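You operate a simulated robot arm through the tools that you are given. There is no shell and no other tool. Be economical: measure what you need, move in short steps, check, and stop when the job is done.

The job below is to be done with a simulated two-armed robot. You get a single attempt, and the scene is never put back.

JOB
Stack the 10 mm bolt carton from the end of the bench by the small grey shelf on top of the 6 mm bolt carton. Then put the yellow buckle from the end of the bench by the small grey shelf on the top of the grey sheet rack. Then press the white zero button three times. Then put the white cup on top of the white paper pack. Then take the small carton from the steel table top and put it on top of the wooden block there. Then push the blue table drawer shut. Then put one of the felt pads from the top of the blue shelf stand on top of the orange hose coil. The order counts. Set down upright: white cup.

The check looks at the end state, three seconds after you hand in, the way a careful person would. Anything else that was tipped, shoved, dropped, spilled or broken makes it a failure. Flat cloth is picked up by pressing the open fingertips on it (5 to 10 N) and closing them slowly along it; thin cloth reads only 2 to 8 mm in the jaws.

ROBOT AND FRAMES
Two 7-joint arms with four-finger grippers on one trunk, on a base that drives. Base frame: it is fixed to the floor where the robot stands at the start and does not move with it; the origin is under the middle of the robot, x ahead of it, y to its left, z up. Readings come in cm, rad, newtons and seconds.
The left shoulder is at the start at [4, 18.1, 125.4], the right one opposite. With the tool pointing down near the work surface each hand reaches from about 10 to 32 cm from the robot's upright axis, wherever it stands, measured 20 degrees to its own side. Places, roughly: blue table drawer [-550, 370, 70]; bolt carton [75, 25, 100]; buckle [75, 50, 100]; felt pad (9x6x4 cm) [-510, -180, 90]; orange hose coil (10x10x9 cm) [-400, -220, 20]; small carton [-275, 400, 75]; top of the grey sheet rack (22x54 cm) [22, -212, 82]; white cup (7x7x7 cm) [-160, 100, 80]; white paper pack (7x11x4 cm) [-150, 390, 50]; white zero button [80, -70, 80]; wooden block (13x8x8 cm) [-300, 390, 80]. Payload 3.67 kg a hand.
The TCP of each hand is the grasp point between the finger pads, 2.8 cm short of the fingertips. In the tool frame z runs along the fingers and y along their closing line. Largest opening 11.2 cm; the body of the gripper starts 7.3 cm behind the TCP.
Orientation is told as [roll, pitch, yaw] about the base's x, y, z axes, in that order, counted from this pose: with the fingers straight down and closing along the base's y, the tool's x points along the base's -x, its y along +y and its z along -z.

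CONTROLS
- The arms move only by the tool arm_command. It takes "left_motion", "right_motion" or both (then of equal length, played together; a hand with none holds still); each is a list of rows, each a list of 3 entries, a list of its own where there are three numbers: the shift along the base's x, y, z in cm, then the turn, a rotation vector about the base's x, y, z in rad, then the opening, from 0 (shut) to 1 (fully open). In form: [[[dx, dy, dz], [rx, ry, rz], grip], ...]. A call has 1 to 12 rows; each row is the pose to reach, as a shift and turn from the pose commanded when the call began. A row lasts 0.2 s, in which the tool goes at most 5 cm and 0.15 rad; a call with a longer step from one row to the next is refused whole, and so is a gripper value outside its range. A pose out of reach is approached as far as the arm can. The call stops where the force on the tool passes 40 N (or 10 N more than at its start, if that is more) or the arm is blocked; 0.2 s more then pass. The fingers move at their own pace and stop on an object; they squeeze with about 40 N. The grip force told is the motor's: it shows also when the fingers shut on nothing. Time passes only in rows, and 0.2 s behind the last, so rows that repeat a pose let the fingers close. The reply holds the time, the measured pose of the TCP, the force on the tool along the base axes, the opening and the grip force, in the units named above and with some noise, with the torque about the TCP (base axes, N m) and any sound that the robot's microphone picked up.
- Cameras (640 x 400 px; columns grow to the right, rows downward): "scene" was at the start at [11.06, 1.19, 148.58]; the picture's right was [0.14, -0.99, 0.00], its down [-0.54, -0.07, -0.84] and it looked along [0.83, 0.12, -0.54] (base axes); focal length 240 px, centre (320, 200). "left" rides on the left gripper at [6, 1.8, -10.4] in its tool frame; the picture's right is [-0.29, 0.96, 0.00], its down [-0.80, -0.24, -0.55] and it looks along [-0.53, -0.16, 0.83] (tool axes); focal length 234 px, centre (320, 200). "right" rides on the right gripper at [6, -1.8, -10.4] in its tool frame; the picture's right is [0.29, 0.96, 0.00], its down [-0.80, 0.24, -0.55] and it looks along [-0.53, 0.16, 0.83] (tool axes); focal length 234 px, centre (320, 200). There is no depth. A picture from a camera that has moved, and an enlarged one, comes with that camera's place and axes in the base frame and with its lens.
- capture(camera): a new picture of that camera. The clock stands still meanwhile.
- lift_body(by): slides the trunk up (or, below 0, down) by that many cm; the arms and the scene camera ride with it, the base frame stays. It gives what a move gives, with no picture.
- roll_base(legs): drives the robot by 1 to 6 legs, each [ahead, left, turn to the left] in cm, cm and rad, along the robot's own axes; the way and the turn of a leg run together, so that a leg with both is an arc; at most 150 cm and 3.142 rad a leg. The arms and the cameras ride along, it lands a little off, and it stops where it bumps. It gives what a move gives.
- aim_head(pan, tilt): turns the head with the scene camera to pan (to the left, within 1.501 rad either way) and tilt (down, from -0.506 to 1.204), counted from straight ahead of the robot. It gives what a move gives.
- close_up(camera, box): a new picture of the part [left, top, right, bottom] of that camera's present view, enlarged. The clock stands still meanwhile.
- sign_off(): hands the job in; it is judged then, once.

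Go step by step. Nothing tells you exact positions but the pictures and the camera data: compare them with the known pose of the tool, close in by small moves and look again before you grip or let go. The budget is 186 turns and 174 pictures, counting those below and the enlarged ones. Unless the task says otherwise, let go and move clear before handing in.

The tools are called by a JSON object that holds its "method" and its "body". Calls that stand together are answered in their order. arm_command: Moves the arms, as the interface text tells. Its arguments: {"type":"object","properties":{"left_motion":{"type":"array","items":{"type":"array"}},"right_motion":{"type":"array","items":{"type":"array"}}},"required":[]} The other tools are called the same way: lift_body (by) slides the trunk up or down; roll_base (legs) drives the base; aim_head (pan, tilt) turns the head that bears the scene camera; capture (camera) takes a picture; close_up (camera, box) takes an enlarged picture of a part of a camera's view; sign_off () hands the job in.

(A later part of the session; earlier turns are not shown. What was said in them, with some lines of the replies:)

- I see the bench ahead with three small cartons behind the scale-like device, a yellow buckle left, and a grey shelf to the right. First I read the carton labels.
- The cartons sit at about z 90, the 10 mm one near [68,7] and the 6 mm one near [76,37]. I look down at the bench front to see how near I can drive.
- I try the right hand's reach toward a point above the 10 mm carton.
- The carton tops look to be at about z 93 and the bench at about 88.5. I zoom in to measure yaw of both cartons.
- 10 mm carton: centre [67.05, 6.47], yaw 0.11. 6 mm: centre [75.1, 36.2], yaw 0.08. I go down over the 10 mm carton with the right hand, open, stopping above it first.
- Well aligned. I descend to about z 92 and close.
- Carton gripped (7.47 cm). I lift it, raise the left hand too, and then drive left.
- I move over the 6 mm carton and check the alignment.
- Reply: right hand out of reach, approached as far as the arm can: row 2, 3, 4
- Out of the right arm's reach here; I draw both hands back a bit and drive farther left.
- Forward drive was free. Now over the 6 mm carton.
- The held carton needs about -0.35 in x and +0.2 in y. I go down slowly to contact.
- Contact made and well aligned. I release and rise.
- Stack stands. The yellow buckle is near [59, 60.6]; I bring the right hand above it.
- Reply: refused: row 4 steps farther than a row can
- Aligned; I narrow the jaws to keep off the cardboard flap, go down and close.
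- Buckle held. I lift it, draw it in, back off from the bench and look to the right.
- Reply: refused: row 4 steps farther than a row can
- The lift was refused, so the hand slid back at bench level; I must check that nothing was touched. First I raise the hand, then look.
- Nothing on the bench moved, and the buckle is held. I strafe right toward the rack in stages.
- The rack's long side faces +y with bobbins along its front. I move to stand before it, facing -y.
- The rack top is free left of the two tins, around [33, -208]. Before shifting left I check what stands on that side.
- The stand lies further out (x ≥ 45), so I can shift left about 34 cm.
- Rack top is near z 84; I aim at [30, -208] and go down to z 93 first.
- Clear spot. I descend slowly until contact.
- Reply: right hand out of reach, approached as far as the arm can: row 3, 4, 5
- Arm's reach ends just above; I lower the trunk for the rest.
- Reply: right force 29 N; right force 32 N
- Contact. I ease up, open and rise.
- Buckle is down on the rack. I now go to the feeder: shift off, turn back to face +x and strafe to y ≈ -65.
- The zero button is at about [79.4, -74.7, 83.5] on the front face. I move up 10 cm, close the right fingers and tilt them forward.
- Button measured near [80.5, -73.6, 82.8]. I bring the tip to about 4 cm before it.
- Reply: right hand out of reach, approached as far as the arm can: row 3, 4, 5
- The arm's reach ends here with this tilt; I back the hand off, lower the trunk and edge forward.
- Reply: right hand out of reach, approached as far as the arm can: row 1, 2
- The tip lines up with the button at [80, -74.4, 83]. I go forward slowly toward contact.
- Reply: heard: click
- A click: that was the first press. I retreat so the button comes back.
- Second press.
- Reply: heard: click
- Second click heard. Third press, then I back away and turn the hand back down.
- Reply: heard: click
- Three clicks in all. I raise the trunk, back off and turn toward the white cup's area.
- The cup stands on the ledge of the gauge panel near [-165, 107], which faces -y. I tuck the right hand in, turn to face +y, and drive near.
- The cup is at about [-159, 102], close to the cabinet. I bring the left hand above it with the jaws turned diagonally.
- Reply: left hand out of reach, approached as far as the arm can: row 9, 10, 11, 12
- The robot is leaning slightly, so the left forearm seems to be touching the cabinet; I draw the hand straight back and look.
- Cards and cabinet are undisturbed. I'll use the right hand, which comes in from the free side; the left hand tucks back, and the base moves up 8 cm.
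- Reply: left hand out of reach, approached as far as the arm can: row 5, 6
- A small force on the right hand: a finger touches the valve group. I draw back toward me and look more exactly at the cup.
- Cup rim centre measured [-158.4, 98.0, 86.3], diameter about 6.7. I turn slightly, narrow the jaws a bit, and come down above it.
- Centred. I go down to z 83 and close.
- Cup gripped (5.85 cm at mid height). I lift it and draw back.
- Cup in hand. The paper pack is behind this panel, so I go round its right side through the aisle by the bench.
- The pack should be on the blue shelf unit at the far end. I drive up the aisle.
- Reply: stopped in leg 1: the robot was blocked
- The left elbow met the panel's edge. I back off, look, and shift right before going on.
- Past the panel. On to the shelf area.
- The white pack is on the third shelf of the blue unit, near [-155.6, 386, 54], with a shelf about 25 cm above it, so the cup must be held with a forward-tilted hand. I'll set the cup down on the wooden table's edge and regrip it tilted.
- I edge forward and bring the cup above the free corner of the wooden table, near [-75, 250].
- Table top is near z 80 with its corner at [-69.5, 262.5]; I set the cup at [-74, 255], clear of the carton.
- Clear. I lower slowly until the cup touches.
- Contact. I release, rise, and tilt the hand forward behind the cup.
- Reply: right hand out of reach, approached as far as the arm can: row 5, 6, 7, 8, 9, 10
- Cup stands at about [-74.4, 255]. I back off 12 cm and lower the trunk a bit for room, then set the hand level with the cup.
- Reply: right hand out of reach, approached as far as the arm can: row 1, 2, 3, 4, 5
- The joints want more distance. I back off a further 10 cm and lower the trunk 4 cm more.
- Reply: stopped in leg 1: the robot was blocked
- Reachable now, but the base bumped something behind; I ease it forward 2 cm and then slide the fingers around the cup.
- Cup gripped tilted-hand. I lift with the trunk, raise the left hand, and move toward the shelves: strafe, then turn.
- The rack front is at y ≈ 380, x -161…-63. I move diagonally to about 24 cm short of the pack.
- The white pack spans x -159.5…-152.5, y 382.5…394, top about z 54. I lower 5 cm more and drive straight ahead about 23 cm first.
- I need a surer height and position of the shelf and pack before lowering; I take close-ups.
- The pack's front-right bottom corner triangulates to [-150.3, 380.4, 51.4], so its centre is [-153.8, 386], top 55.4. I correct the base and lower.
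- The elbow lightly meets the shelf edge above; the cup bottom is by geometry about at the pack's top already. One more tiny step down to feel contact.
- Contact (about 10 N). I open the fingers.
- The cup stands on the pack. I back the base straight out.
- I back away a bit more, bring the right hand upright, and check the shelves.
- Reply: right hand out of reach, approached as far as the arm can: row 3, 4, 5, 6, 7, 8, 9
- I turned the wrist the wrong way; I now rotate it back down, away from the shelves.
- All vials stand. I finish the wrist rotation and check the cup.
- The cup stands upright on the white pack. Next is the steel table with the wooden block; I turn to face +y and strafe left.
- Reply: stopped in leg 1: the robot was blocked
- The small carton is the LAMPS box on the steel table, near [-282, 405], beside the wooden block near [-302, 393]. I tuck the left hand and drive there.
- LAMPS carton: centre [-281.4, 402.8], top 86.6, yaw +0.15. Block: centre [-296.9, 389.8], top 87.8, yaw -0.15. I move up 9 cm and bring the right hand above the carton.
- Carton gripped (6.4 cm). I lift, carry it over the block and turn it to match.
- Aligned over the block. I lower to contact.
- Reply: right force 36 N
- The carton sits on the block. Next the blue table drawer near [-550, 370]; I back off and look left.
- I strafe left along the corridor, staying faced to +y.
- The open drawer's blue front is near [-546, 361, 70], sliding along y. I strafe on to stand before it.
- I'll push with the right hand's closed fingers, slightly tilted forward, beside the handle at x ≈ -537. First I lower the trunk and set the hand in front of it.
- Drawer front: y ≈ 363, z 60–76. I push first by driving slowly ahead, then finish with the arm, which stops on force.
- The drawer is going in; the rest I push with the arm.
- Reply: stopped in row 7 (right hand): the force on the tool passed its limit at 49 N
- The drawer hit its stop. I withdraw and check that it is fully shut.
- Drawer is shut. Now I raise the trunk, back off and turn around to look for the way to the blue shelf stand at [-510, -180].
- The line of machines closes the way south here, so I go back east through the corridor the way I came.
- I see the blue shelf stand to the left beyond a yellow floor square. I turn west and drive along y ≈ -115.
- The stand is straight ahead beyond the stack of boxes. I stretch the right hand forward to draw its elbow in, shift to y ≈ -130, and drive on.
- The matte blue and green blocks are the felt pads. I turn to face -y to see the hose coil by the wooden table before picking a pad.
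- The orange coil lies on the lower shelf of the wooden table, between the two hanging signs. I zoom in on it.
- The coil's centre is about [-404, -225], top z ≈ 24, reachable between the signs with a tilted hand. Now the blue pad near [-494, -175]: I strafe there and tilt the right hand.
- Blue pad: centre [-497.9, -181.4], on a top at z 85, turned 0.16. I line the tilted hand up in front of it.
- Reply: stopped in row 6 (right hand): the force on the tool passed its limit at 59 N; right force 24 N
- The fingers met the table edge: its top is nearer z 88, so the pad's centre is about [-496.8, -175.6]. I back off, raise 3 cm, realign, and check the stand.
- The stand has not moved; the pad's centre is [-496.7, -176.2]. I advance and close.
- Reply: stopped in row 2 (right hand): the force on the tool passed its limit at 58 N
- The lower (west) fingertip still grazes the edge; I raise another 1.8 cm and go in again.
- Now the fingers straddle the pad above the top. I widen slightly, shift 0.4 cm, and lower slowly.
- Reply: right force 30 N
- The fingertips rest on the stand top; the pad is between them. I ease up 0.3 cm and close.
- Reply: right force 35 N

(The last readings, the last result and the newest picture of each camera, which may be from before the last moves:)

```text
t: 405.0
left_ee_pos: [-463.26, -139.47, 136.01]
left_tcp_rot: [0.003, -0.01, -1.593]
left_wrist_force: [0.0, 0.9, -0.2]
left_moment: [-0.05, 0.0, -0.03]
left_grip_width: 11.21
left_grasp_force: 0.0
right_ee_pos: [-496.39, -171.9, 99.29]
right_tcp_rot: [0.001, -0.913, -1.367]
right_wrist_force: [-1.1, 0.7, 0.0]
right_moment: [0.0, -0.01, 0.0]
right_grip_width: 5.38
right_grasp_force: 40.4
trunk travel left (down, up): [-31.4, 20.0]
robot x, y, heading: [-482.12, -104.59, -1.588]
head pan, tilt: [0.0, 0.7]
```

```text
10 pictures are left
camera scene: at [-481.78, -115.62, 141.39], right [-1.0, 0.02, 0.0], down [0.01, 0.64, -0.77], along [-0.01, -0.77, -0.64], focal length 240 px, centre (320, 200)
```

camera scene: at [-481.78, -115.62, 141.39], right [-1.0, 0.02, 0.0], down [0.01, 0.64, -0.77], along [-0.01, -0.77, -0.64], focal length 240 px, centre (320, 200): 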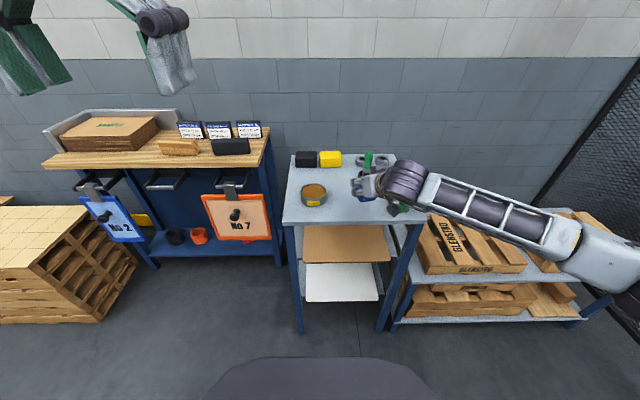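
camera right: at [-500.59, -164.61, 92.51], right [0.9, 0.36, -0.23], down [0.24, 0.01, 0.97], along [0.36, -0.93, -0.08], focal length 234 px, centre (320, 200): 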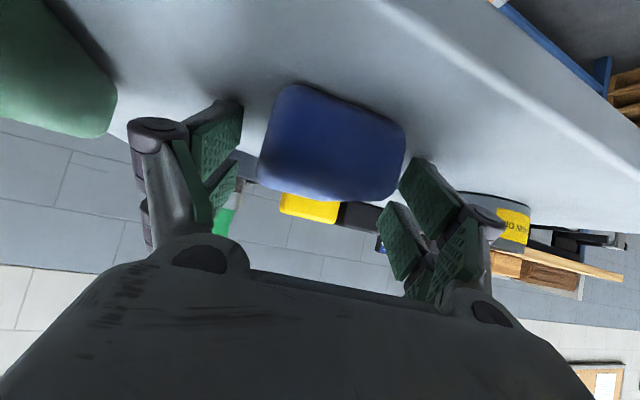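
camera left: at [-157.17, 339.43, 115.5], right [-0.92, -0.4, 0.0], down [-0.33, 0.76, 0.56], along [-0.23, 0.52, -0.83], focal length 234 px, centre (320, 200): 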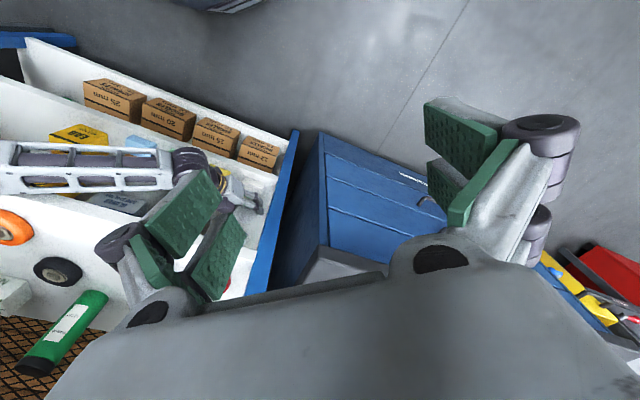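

Blue pad held (5.4 cm). I raise the trunk, strafe to the coil's column, then lower.

{"method": "lift_body", "body": {"by": 13}}

{"method": "roll_base", "body": {"legs": [[2, 0, 0], [0, 92.4, 0]]}}

{"method": "lift_body", "body": {"by": -44}}

```text
t: 406.5
left_ee_pos: [-463.25, -139.63, 149.05]
left_tcp_rot: [0.004, -0.008, -1.594]
left_wrist_force: [-0.6, 0.6, -0.5]
left_moment: [0.0, 0.02, -0.04]
left_grip_width: 11.18
left_grasp_force: 0.2
right_ee_pos: [-496.29, -172.0, 112.36]
right_tcp_rot: [0.0, -0.913, -1.368]
right_wrist_force: [0.2, -0.2, 0.4]
right_moment: [-0.01, -0.01, 0.0]
right_grip_width: 5.38
right_grasp_force: 39.9
trunk travel left (down, up): [-44.4, 7.0]
robot x, y, heading: [-481.53, -105.25, -1.587]
head pan, tilt: [0.0, 0.7]
```

```text
t: 411.9
left_ee_pos: [-371.55, -143.59, 149.1]
left_tcp_rot: [0.004, -0.008, -1.601]
left_wrist_force: [-0.2, 0.4, -0.3]
left_moment: [0.02, -0.02, -0.02]
left_grip_width: 11.19
left_grasp_force: 0.0
right_ee_pos: [-404.76, -175.86, 112.27]
right_tcp_rot: [-0.001, -0.913, -1.373]
right_wrist_force: [0.6, 0.2, 0.3]
right_moment: [0.0, -0.02, 0.01]
right_grip_width: 5.37
right_grasp_force: 39.6
trunk travel left (down, up): [-44.4, 7.0]
robot x, y, heading: [-389.9, -109.29, -1.596]
head pan, tilt: [0.0, 0.7]
```

```text
refused: -44 is not a number from -40 to 40
```

{"method": "lift_body", "body": {"by": -40}}

{"method": "arm_command", "body": {"right_motion": [[[0, 1, -4], [0, 0, -0.05], 0.3], [[0, 2, -8], [0, 0, -0.1], 0.3], [[0, 2, -12], [0, 0, -0.15], 0.3], [[0, 2, -16], [0, 0, -0.19], 0.3], [[0, 2, -20], [0, 0, -0.19], 0.3], [[0, 2, -24], [0, 0, -0.19], 0.3], [[0, 2, -28], [0, 0, -0.19], 0.3], [[0, 2, -32], [0, 0, -0.19], 0.3], [[0, 2, -36], [0, 0, -0.19], 0.3], [[0, 2, -36], [0, 0, -0.19], 0.3]]}}

{"method": "capture", "body": {"camera": "scene"}}

```text
t: 415.7
left_ee_pos: [-371.36, -143.62, 108.82]
left_tcp_rot: [0.003, -0.01, -1.599]
left_wrist_force: [0.7, -0.4, 0.4]
left_moment: [0.0, -0.04, -0.01]
left_grip_width: 11.22
left_grasp_force: 0.0
right_ee_pos: [-404.71, -175.85, 72.18]
right_tcp_rot: [-0.001, -0.913, -1.372]
right_wrist_force: [0.4, 0.5, -0.7]
right_moment: [-0.04, -0.02, 0.05]
right_grip_width: 5.4
right_grasp_force: 40.7
trunk travel left (down, up): [-4.4, 47.0]
robot x, y, heading: [-389.51, -109.4, -1.594]
head pan, tilt: [0.0, 0.7]
```

```text
t: 417.9
left_ee_pos: [-371.29, -143.57, 108.98]
left_tcp_rot: [0.003, -0.009, -1.601]
left_wrist_force: [0.4, 0.7, 1.6]
left_moment: [-0.02, 0.04, 0.0]
left_grip_width: 11.2
left_grasp_force: 0.1
right_ee_pos: [-401.73, -175.87, 37.87]
right_tcp_rot: [-0.038, -0.881, -1.56]
right_wrist_force: [0.7, 0.5, -0.2]
right_moment: [0.02, 0.03, -0.03]
right_grip_width: 5.36
right_grasp_force: 39.8
right hand out of reach, approached as far as the arm can: row 6, 7, 8, 9, 10
trunk travel left (down, up): [-4.4, 47.0]
robot x, y, heading: [-389.88, -109.03, -1.59]
head pan, tilt: [0.0, 0.7]
```

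```text
9 pictures are left
camera scene: at [-389.65, -119.57, 114.35], right [-1.0, 0.02, 0.0], down [0.01, 0.64, -0.77], along [-0.02, -0.76, -0.64], focal length 240 px, centre (320, 200)
```

scene: 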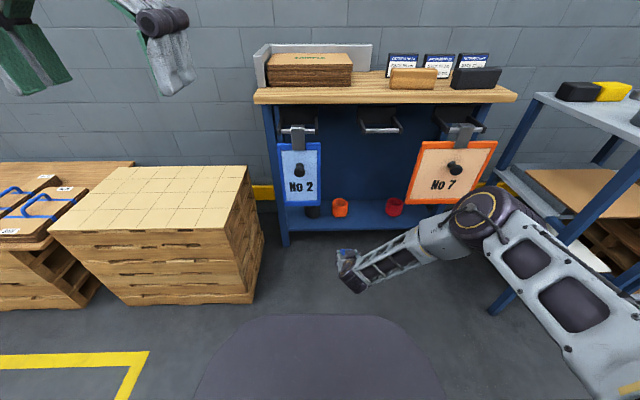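

The elbow would come near the table if I stay this close, so I stretch the arm farther ahead and lower the rest.

{"method": "lift_body", "body": {"by": -4.2}}

{"method": "arm_command", "body": {"right_motion": [[[-0.5, -3, 0], [0, 0, 0], 0.3], [[-1, -6, -1], [0, 0, 0], 0.3], [[-1.5, -9, -2], [0, 0, 0], 0.3], [[-2, -11, -3], [0, 0, 0], 0.3], [[-2.5, -11, -4], [0, 0, 0], 0.3], [[-2.5, -11, -4], [0, 0, 0], 0.3]]}}

```text
t: 418.8
left_ee_pos: [-371.27, -143.62, 104.84]
left_tcp_rot: [0.004, -0.01, -1.601]
left_wrist_force: [-0.3, 0.4, -0.4]
left_moment: [-0.05, 0.0, -0.01]
left_grip_width: 11.2
left_grasp_force: 0.0
right_ee_pos: [-401.72, -175.88, 33.8]
right_tcp_rot: [-0.035, -0.879, -1.562]
right_wrist_force: [-0.1, 1.1, 0.1]
right_moment: [0.0, 0.02, -0.02]
right_grip_width: 5.38
right_grasp_force: 40.0
trunk travel left (down, up): [-0.2, 51.2]
robot x, y, heading: [-389.61, -109.26, -1.593]
head pan, tilt: [0.0, 0.7]
```

```text
t: 420.2
left_ee_pos: [-371.35, -143.64, 104.86]
left_tcp_rot: [0.0, -0.009, -1.602]
left_wrist_force: [0.0, 0.8, 0.2]
left_moment: [0.01, -0.02, 0.01]
left_grip_width: 11.19
left_grasp_force: 0.1
right_ee_pos: [-404.36, -186.86, 29.75]
right_tcp_rot: [-0.034, -0.88, -1.562]
right_wrist_force: [-0.1, 0.6, -0.7]
right_moment: [0.0, -0.01, 0.0]
right_grip_width: 5.36
right_grasp_force: 40.0
trunk travel left (down, up): [-0.2, 51.2]
robot x, y, heading: [-389.78, -108.91, -1.594]
head pan, tilt: [0.0, 0.7]
```

Good reach at this height. I raise 3 cm, advance 22 cm and look.

{"method": "arm_command", "body": {"right_motion": [[[0, 0, 1.5], [0, 0, 0], 0.3], [[0, 0, 3.5], [0, 0, 0], 0.3], [[0, 0, 3.5], [0, 0, 0], 0.3]]}}

{"method": "roll_base", "body": {"legs": [[20, 0, 0]]}}

{"method": "capture", "body": {"camera": "right"}}

{"method": "capture", "body": {"camera": "scene"}}

```text
t: 421.0
left_ee_pos: [-371.42, -143.74, 104.87]
left_tcp_rot: [0.005, -0.009, -1.602]
left_wrist_force: [0.4, -0.6, 0.2]
left_moment: [-0.01, -0.01, 0.0]
left_grip_width: 11.18
left_grasp_force: 0.1
right_ee_pos: [-404.19, -186.8, 33.3]
right_tcp_rot: [-0.034, -0.881, -1.563]
right_wrist_force: [-0.3, 0.0, -0.4]
right_moment: [0.02, -0.01, 0.01]
right_grip_width: 5.39
right_grasp_force: 39.6
trunk travel left (down, up): [-0.2, 51.2]
robot x, y, heading: [-389.62, -109.0, -1.593]
head pan, tilt: [0.0, 0.7]
```

```text
t: 422.6
left_ee_pos: [-371.77, -163.73, 104.85]
left_tcp_rot: [0.005, -0.005, -1.597]
left_wrist_force: [-0.2, -0.5, 0.1]
left_moment: [0.04, 0.01, -0.01]
left_grip_width: 11.18
left_grasp_force: 0.0
right_ee_pos: [-404.73, -206.85, 33.22]
right_tcp_rot: [-0.036, -0.877, -1.562]
right_wrist_force: [-0.3, 0.0, -0.6]
right_moment: [0.0, -0.03, -0.02]
right_grip_width: 5.39
right_grasp_force: 40.5
trunk travel left (down, up): [-0.2, 51.2]
robot x, y, heading: [-390.21, -128.58, -1.596]
head pan, tilt: [0.0, 0.7]
```

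```text
8 pictures are left
camera right: at [-406.28, -194.82, 35.2], right [0.96, 0.17, -0.24], down [0.26, -0.09, 0.96], along [0.14, -0.98, -0.13], focal length 234 px, centre (320, 200)
```

right: 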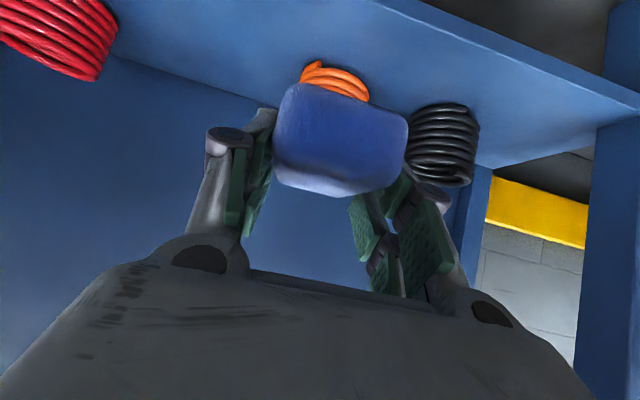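

```text
7 pictures are left
camera scene: at [-390.2, -139.67, 110.3], right [-1.0, 0.02, 0.0], down [0.01, 0.65, -0.76], along [-0.02, -0.76, -0.65], focal length 240 px, centre (320, 200)
```

scene: 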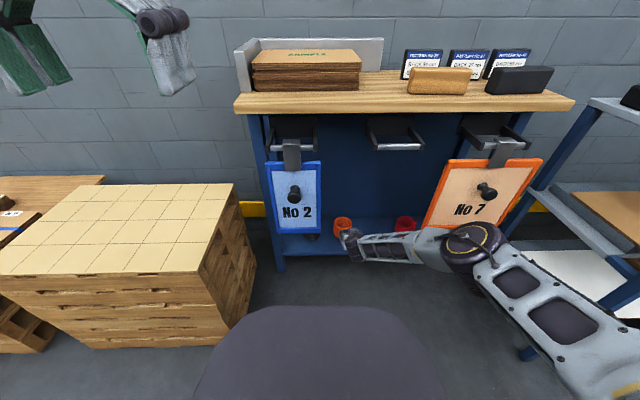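

The coil is straight ahead, centre about [-404.3, -226]. I advance the last 18.8 cm above it.

{"method": "roll_base", "body": {"legs": [[18.8, 0.9, 0]]}}

{"method": "capture", "body": {"camera": "right"}}

```text
t: 424.2
left_ee_pos: [-371.32, -182.67, 104.89]
left_tcp_rot: [0.003, -0.008, -1.601]
left_wrist_force: [-0.5, -0.8, 0.1]
left_moment: [0.08, 0.0, 0.0]
left_grip_width: 11.21
left_grasp_force: 0.0
right_ee_pos: [-404.35, -225.64, 33.24]
right_tcp_rot: [-0.034, -0.879, -1.562]
right_wrist_force: [0.2, -0.2, 0.1]
right_moment: [-0.02, 0.0, 0.0]
right_grip_width: 5.38
right_grasp_force: 39.6
trunk travel left (down, up): [-0.2, 51.2]
robot x, y, heading: [-390.1, -147.68, -1.594]
head pan, tilt: [0.0, 0.7]
```

```text
6 pictures are left
camera right: at [-405.9, -213.68, 35.2], right [0.96, 0.17, -0.24], down [0.26, -0.09, 0.96], along [0.14, -0.98, -0.13], focal length 234 px, centre (320, 200)
```

right: 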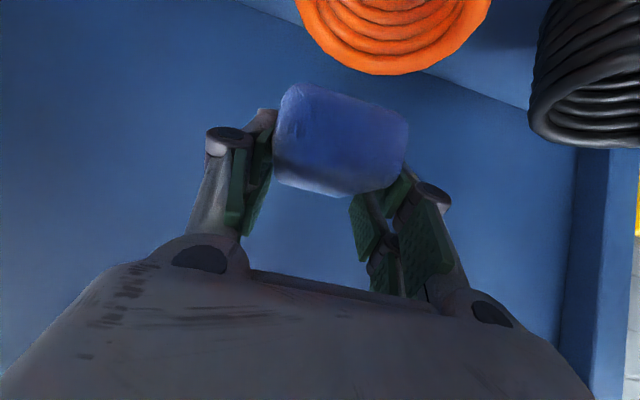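

The coil's centre is nearer than thought, about [-403.8, -222]. I back 4.2 cm, then lower gently.

{"method": "roll_base", "body": {"legs": [[-4.2, 0.4, 0]]}}

{"method": "arm_command", "body": {"right_motion": [[[0, 0, -1], [0, 0, 0], 0.3], [[0, 0, -2], [0, 0, 0], 0.3], [[0, 0, -2.5], [0, 0, 0], 0.3], [[0, 0, -2.5], [0, 0, 0], 0.3]]}}

{"method": "capture", "body": {"camera": "right"}}

```text
t: 425.1
left_ee_pos: [-370.81, -178.21, 105.05]
left_tcp_rot: [0.003, -0.01, -1.6]
left_wrist_force: [0.4, 0.5, 0.0]
left_moment: [-0.06, -0.01, 0.0]
left_grip_width: 11.21
left_grasp_force: 0.0
right_ee_pos: [-403.79, -221.38, 33.37]
right_tcp_rot: [-0.035, -0.883, -1.562]
right_wrist_force: [0.7, 0.2, 1.0]
right_moment: [-0.01, -0.01, 0.0]
right_grip_width: 5.37
right_grasp_force: 39.7
trunk travel left (down, up): [-0.2, 51.2]
robot x, y, heading: [-389.15, -143.83, -1.594]
head pan, tilt: [0.0, 0.7]
```

```text
t: 426.1
left_ee_pos: [-370.95, -178.27, 104.94]
left_tcp_rot: [0.003, -0.011, -1.6]
left_wrist_force: [0.2, -0.8, -0.2]
left_moment: [0.02, 0.02, 0.01]
left_grip_width: 11.2
left_grasp_force: 0.0
right_ee_pos: [-403.67, -221.44, 30.74]
right_tcp_rot: [-0.035, -0.88, -1.564]
right_wrist_force: [0.3, 0.7, -0.5]
right_moment: [-0.01, 0.01, -0.05]
right_grip_width: 5.36
right_grasp_force: 40.1
trunk travel left (down, up): [-0.2, 51.2]
robot x, y, heading: [-389.09, -143.86, -1.596]
head pan, tilt: [0.0, 0.7]
```

```text
5 pictures are left
camera right: at [-405.38, -209.47, 32.75], right [0.96, 0.17, -0.24], down [0.26, -0.09, 0.96], along [0.14, -0.98, -0.13], focal length 234 px, centre (320, 200)
```

right: 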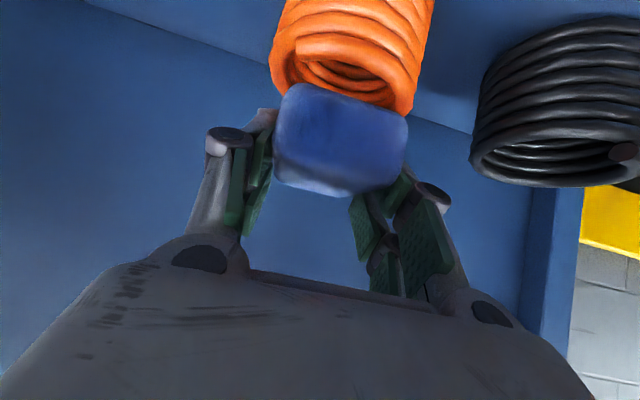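

Now the ring's size gives its centre at about [-404, -224.2], top ≈ 22.7. I move 2 cm forward and lower further.

{"method": "roll_base", "body": {"legs": [[2.0, 0, 0]]}}

{"method": "arm_command", "body": {"right_motion": [[[0, 0, -1], [0, 0, 0], 0.3], [[0, 0, -2], [0, 0, 0], 0.3], [[0, 0, -2.8], [0, 0, 0], 0.3], [[0, 0, -3.4], [0, 0, 0], 0.3], [[0, 0, -3.4], [0, 0, 0], 0.3]]}}

{"method": "capture", "body": {"camera": "right"}}

```text
t: 426.9
left_ee_pos: [-370.97, -180.48, 104.95]
left_tcp_rot: [0.004, -0.007, -1.599]
left_wrist_force: [0.1, -1.2, -0.8]
left_moment: [0.08, 0.01, 0.04]
left_grip_width: 11.21
left_grasp_force: 0.0
right_ee_pos: [-403.86, -223.44, 30.6]
right_tcp_rot: [-0.034, -0.879, -1.562]
right_wrist_force: [0.0, 0.7, -0.5]
right_moment: [-0.01, 0.02, 0.0]
right_grip_width: 5.37
right_grasp_force: 39.5
trunk travel left (down, up): [-0.2, 51.2]
robot x, y, heading: [-389.16, -145.78, -1.597]
head pan, tilt: [0.0, 0.7]
```

```text
t: 427.8
left_ee_pos: [-370.95, -180.05, 104.89]
left_tcp_rot: [0.003, -0.007, -1.601]
left_wrist_force: [0.0, -0.1, -0.3]
left_moment: [0.01, -0.01, -0.01]
left_grip_width: 11.21
left_grasp_force: 0.1
right_ee_pos: [-403.83, -223.96, 28.77]
right_tcp_rot: [-0.032, -0.894, -1.566]
right_wrist_force: [0.1, 2.6, 18.5]
right_moment: [-0.56, -0.41, 0.07]
right_grip_width: 5.41
right_grasp_force: 39.7
trunk travel left (down, up): [-0.2, 51.2]
robot x, y, heading: [-389.16, -145.69, -1.596]
head pan, tilt: [0.0, 0.7]
stopped in row 4 (right hand): the force on the tool passed its limit at 47 N (the readings are from after the stop); the commanded pose is now the measured one
```

```text
4 pictures are left
camera right: at [-405.34, -212.06, 30.55], right [0.96, 0.16, -0.24], down [0.26, -0.07, 0.96], along [0.14, -0.98, -0.11], focal length 234 px, centre (320, 200)
```

right: 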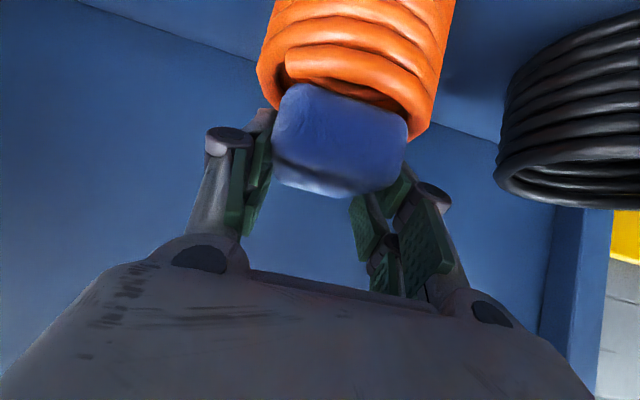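

Contact with the coil; the pad sits about 1 cm too far back. I lift slightly, shift 0.9 cm toward me, lower again and release.

{"method": "arm_command", "body": {"right_motion": [[[0, 0, 0.9], [0, 0, 0], 0.3], [[0.2, 0.9, 0.9], [0, 0, 0], 0.3], [[0.2, 0.9, 0.2], [0, 0, 0], 0.3], [[0.2, 0.9, -0.1], [0, 0, 0], 0.3], [[0.2, 0.9, -0.2], [0, 0, 0], 0.3]]}}

```text
t: 429.0
left_ee_pos: [-370.92, -179.83, 105.05]
left_tcp_rot: [0.002, -0.011, -1.601]
left_wrist_force: [0.4, 0.7, 1.0]
left_moment: [0.04, 0.01, 0.01]
left_grip_width: 11.22
left_grasp_force: 0.1
right_ee_pos: [-403.57, -223.01, 28.63]
right_tcp_rot: [-0.034, -0.895, -1.565]
right_wrist_force: [3.2, 8.7, 37.3]
right_moment: [-1.06, -0.75, 0.17]
right_grip_width: 5.37
right_grasp_force: 39.9
trunk travel left (down, up): [-0.2, 51.2]
robot x, y, heading: [-389.04, -145.61, -1.598]
head pan, tilt: [0.0, 0.7]
```

{"method": "arm_command", "body": {"right_motion": [[[0, 0, 0.5], [0, 0, 0], 0.3], [[0, 0, 0.5], [0, 0, 0], 0.55], [[0, 0, 0.5], [0, 0, 0], 0.7], [[0, 0, 0.6], [0, 0, 0], 0.75], [[0, 0, 0.6], [0, 0, 0], 0.75]]}}

{"method": "capture", "body": {"camera": "right"}}

```text
t: 430.2
left_ee_pos: [-371.0, -180.26, 104.9]
left_tcp_rot: [0.005, -0.009, -1.599]
left_wrist_force: [-0.3, -0.6, 0.4]
left_moment: [-0.01, -0.01, 0.0]
left_grip_width: 11.21
left_grasp_force: 0.0
right_ee_pos: [-403.64, -222.7, 28.54]
right_tcp_rot: [-0.033, -0.886, -1.564]
right_wrist_force: [-1.2, 0.5, 0.5]
right_moment: [0.02, -0.01, 0.01]
right_grip_width: 8.41
right_grasp_force: 0.1
trunk travel left (down, up): [-0.2, 51.2]
robot x, y, heading: [-388.94, -145.82, -1.6]
head pan, tilt: [0.0, 0.7]
```

```text
3 pictures are left
camera right: at [-405.18, -210.81, 30.49], right [0.96, 0.16, -0.24], down [0.26, -0.08, 0.96], along [0.14, -0.98, -0.12], focal length 234 px, centre (320, 200)
```

right: 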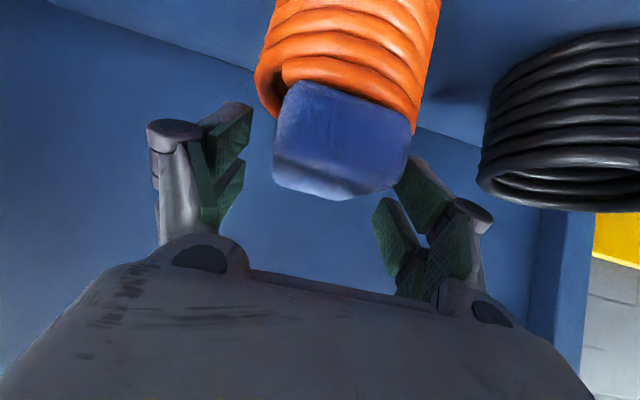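

The pad rests on the coil. I open a little more and back straight out.

{"method": "arm_command", "body": {"right_motion": [[[0, 0, 0.3], [0, 0, 0], 0.85], [[0, 0, 0.6], [0, 0, 0], 0.85], [[0, 0.5, 0.8], [0, 0, 0], 0.85]]}}

{"method": "roll_base", "body": {"legs": [[-12, 0, 0], [-20, 0, 0]]}}

{"method": "close_up", "body": {"camera": "scene", "box": [260, 180, 420, 280]}}

```text
t: 431.0
left_ee_pos: [-370.99, -180.37, 105.08]
left_tcp_rot: [0.002, -0.009, -1.6]
left_wrist_force: [-0.3, 0.9, 0.2]
left_moment: [0.02, 0.0, -0.04]
left_grip_width: 11.17
left_grasp_force: 0.1
right_ee_pos: [-403.65, -222.37, 29.45]
right_tcp_rot: [-0.031, -0.885, -1.565]
right_wrist_force: [-0.3, 0.3, 0.8]
right_moment: [-0.01, -0.02, -0.05]
right_grip_width: 9.54
right_grasp_force: 0.1
trunk travel left (down, up): [-0.2, 51.2]
robot x, y, heading: [-389.2, -145.62, -1.592]
head pan, tilt: [0.0, 0.7]
```

```text
t: 433.5
left_ee_pos: [-370.16, -148.12, 104.98]
left_tcp_rot: [0.004, -0.011, -1.603]
left_wrist_force: [-0.6, 0.2, 0.6]
left_moment: [-0.04, -0.01, 0.01]
left_grip_width: 11.2
left_grasp_force: 0.2
right_ee_pos: [-403.04, -190.45, 29.42]
right_tcp_rot: [-0.034, -0.889, -1.568]
right_wrist_force: [0.1, -0.6, 0.7]
right_moment: [-0.04, -0.02, -0.01]
right_grip_width: 9.53
right_grasp_force: 0.1
trunk travel left (down, up): [-0.2, 51.2]
robot x, y, heading: [-388.3, -113.8, -1.601]
head pan, tilt: [0.0, 0.7]
```

```text
4.00 times, centred on (340, 230) of scene
camera zoom: at [-388.5, -124.02, 110.32], right [-1.0, 0.03, 0.0], down [0.02, 0.64, -0.77], along [-0.02, -0.77, -0.64], focal length 960 px, centre (240, 80)
```

zoom: 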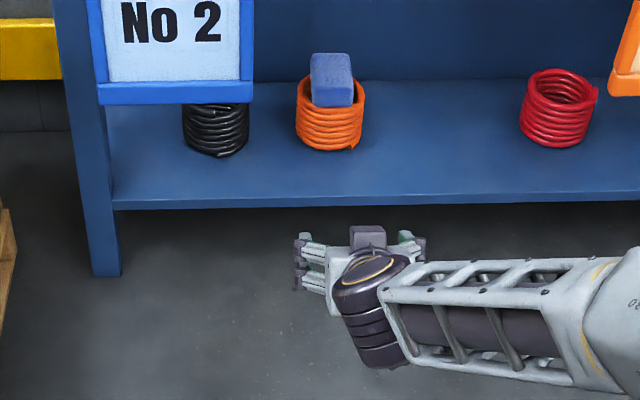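

The blue felt pad rests on the orange coil, the hands are clear, and every step has been done in order. I hand in.

{"method": "sign_off", "body": {}}

```text
The job is handed in.
```

I did all seven steps in the order given and handed the job in. The result of the check has not come back to me.

- **10 mm bolt carton:** it stands squarely on the 6 mm carton.
- **Yellow buckle:** it lies on top of the grey sheet rack, clear of the tins and the buckle holder.
- **White zero button:** pressed three times, with a click heard each time.
- **White cup:** it stands upright on the white paper pack. I set it down once on the wooden table to regrip it, because the shelf above left no room to reach in from straight overhead.
- **Small carton:** it sits on the wooden block. I took the small carton to be the LAMPS box on the steel table.
- **Blue table drawer:** pushed shut until it hit its stop.
- **Felt pad:** the blue one rests on the orange hose coil. I took the two matte blocks, blue and green, to be the felt pads.

The robot bumped fixed things several times:

- the front of the cabinet by the gauge panel, and the panel's edge
- a finger against the valve group on the panel
- the edge of a shelf above the paper pack
- a bench and the wooden table, which stopped the base
- the edge of the blue shelf stand, twice, at about 58 N

I saw no sign of movement in the pictures I took afterwards of the cabinet, the shelf items and the stand. I did not look again at the bench or the wooden table.
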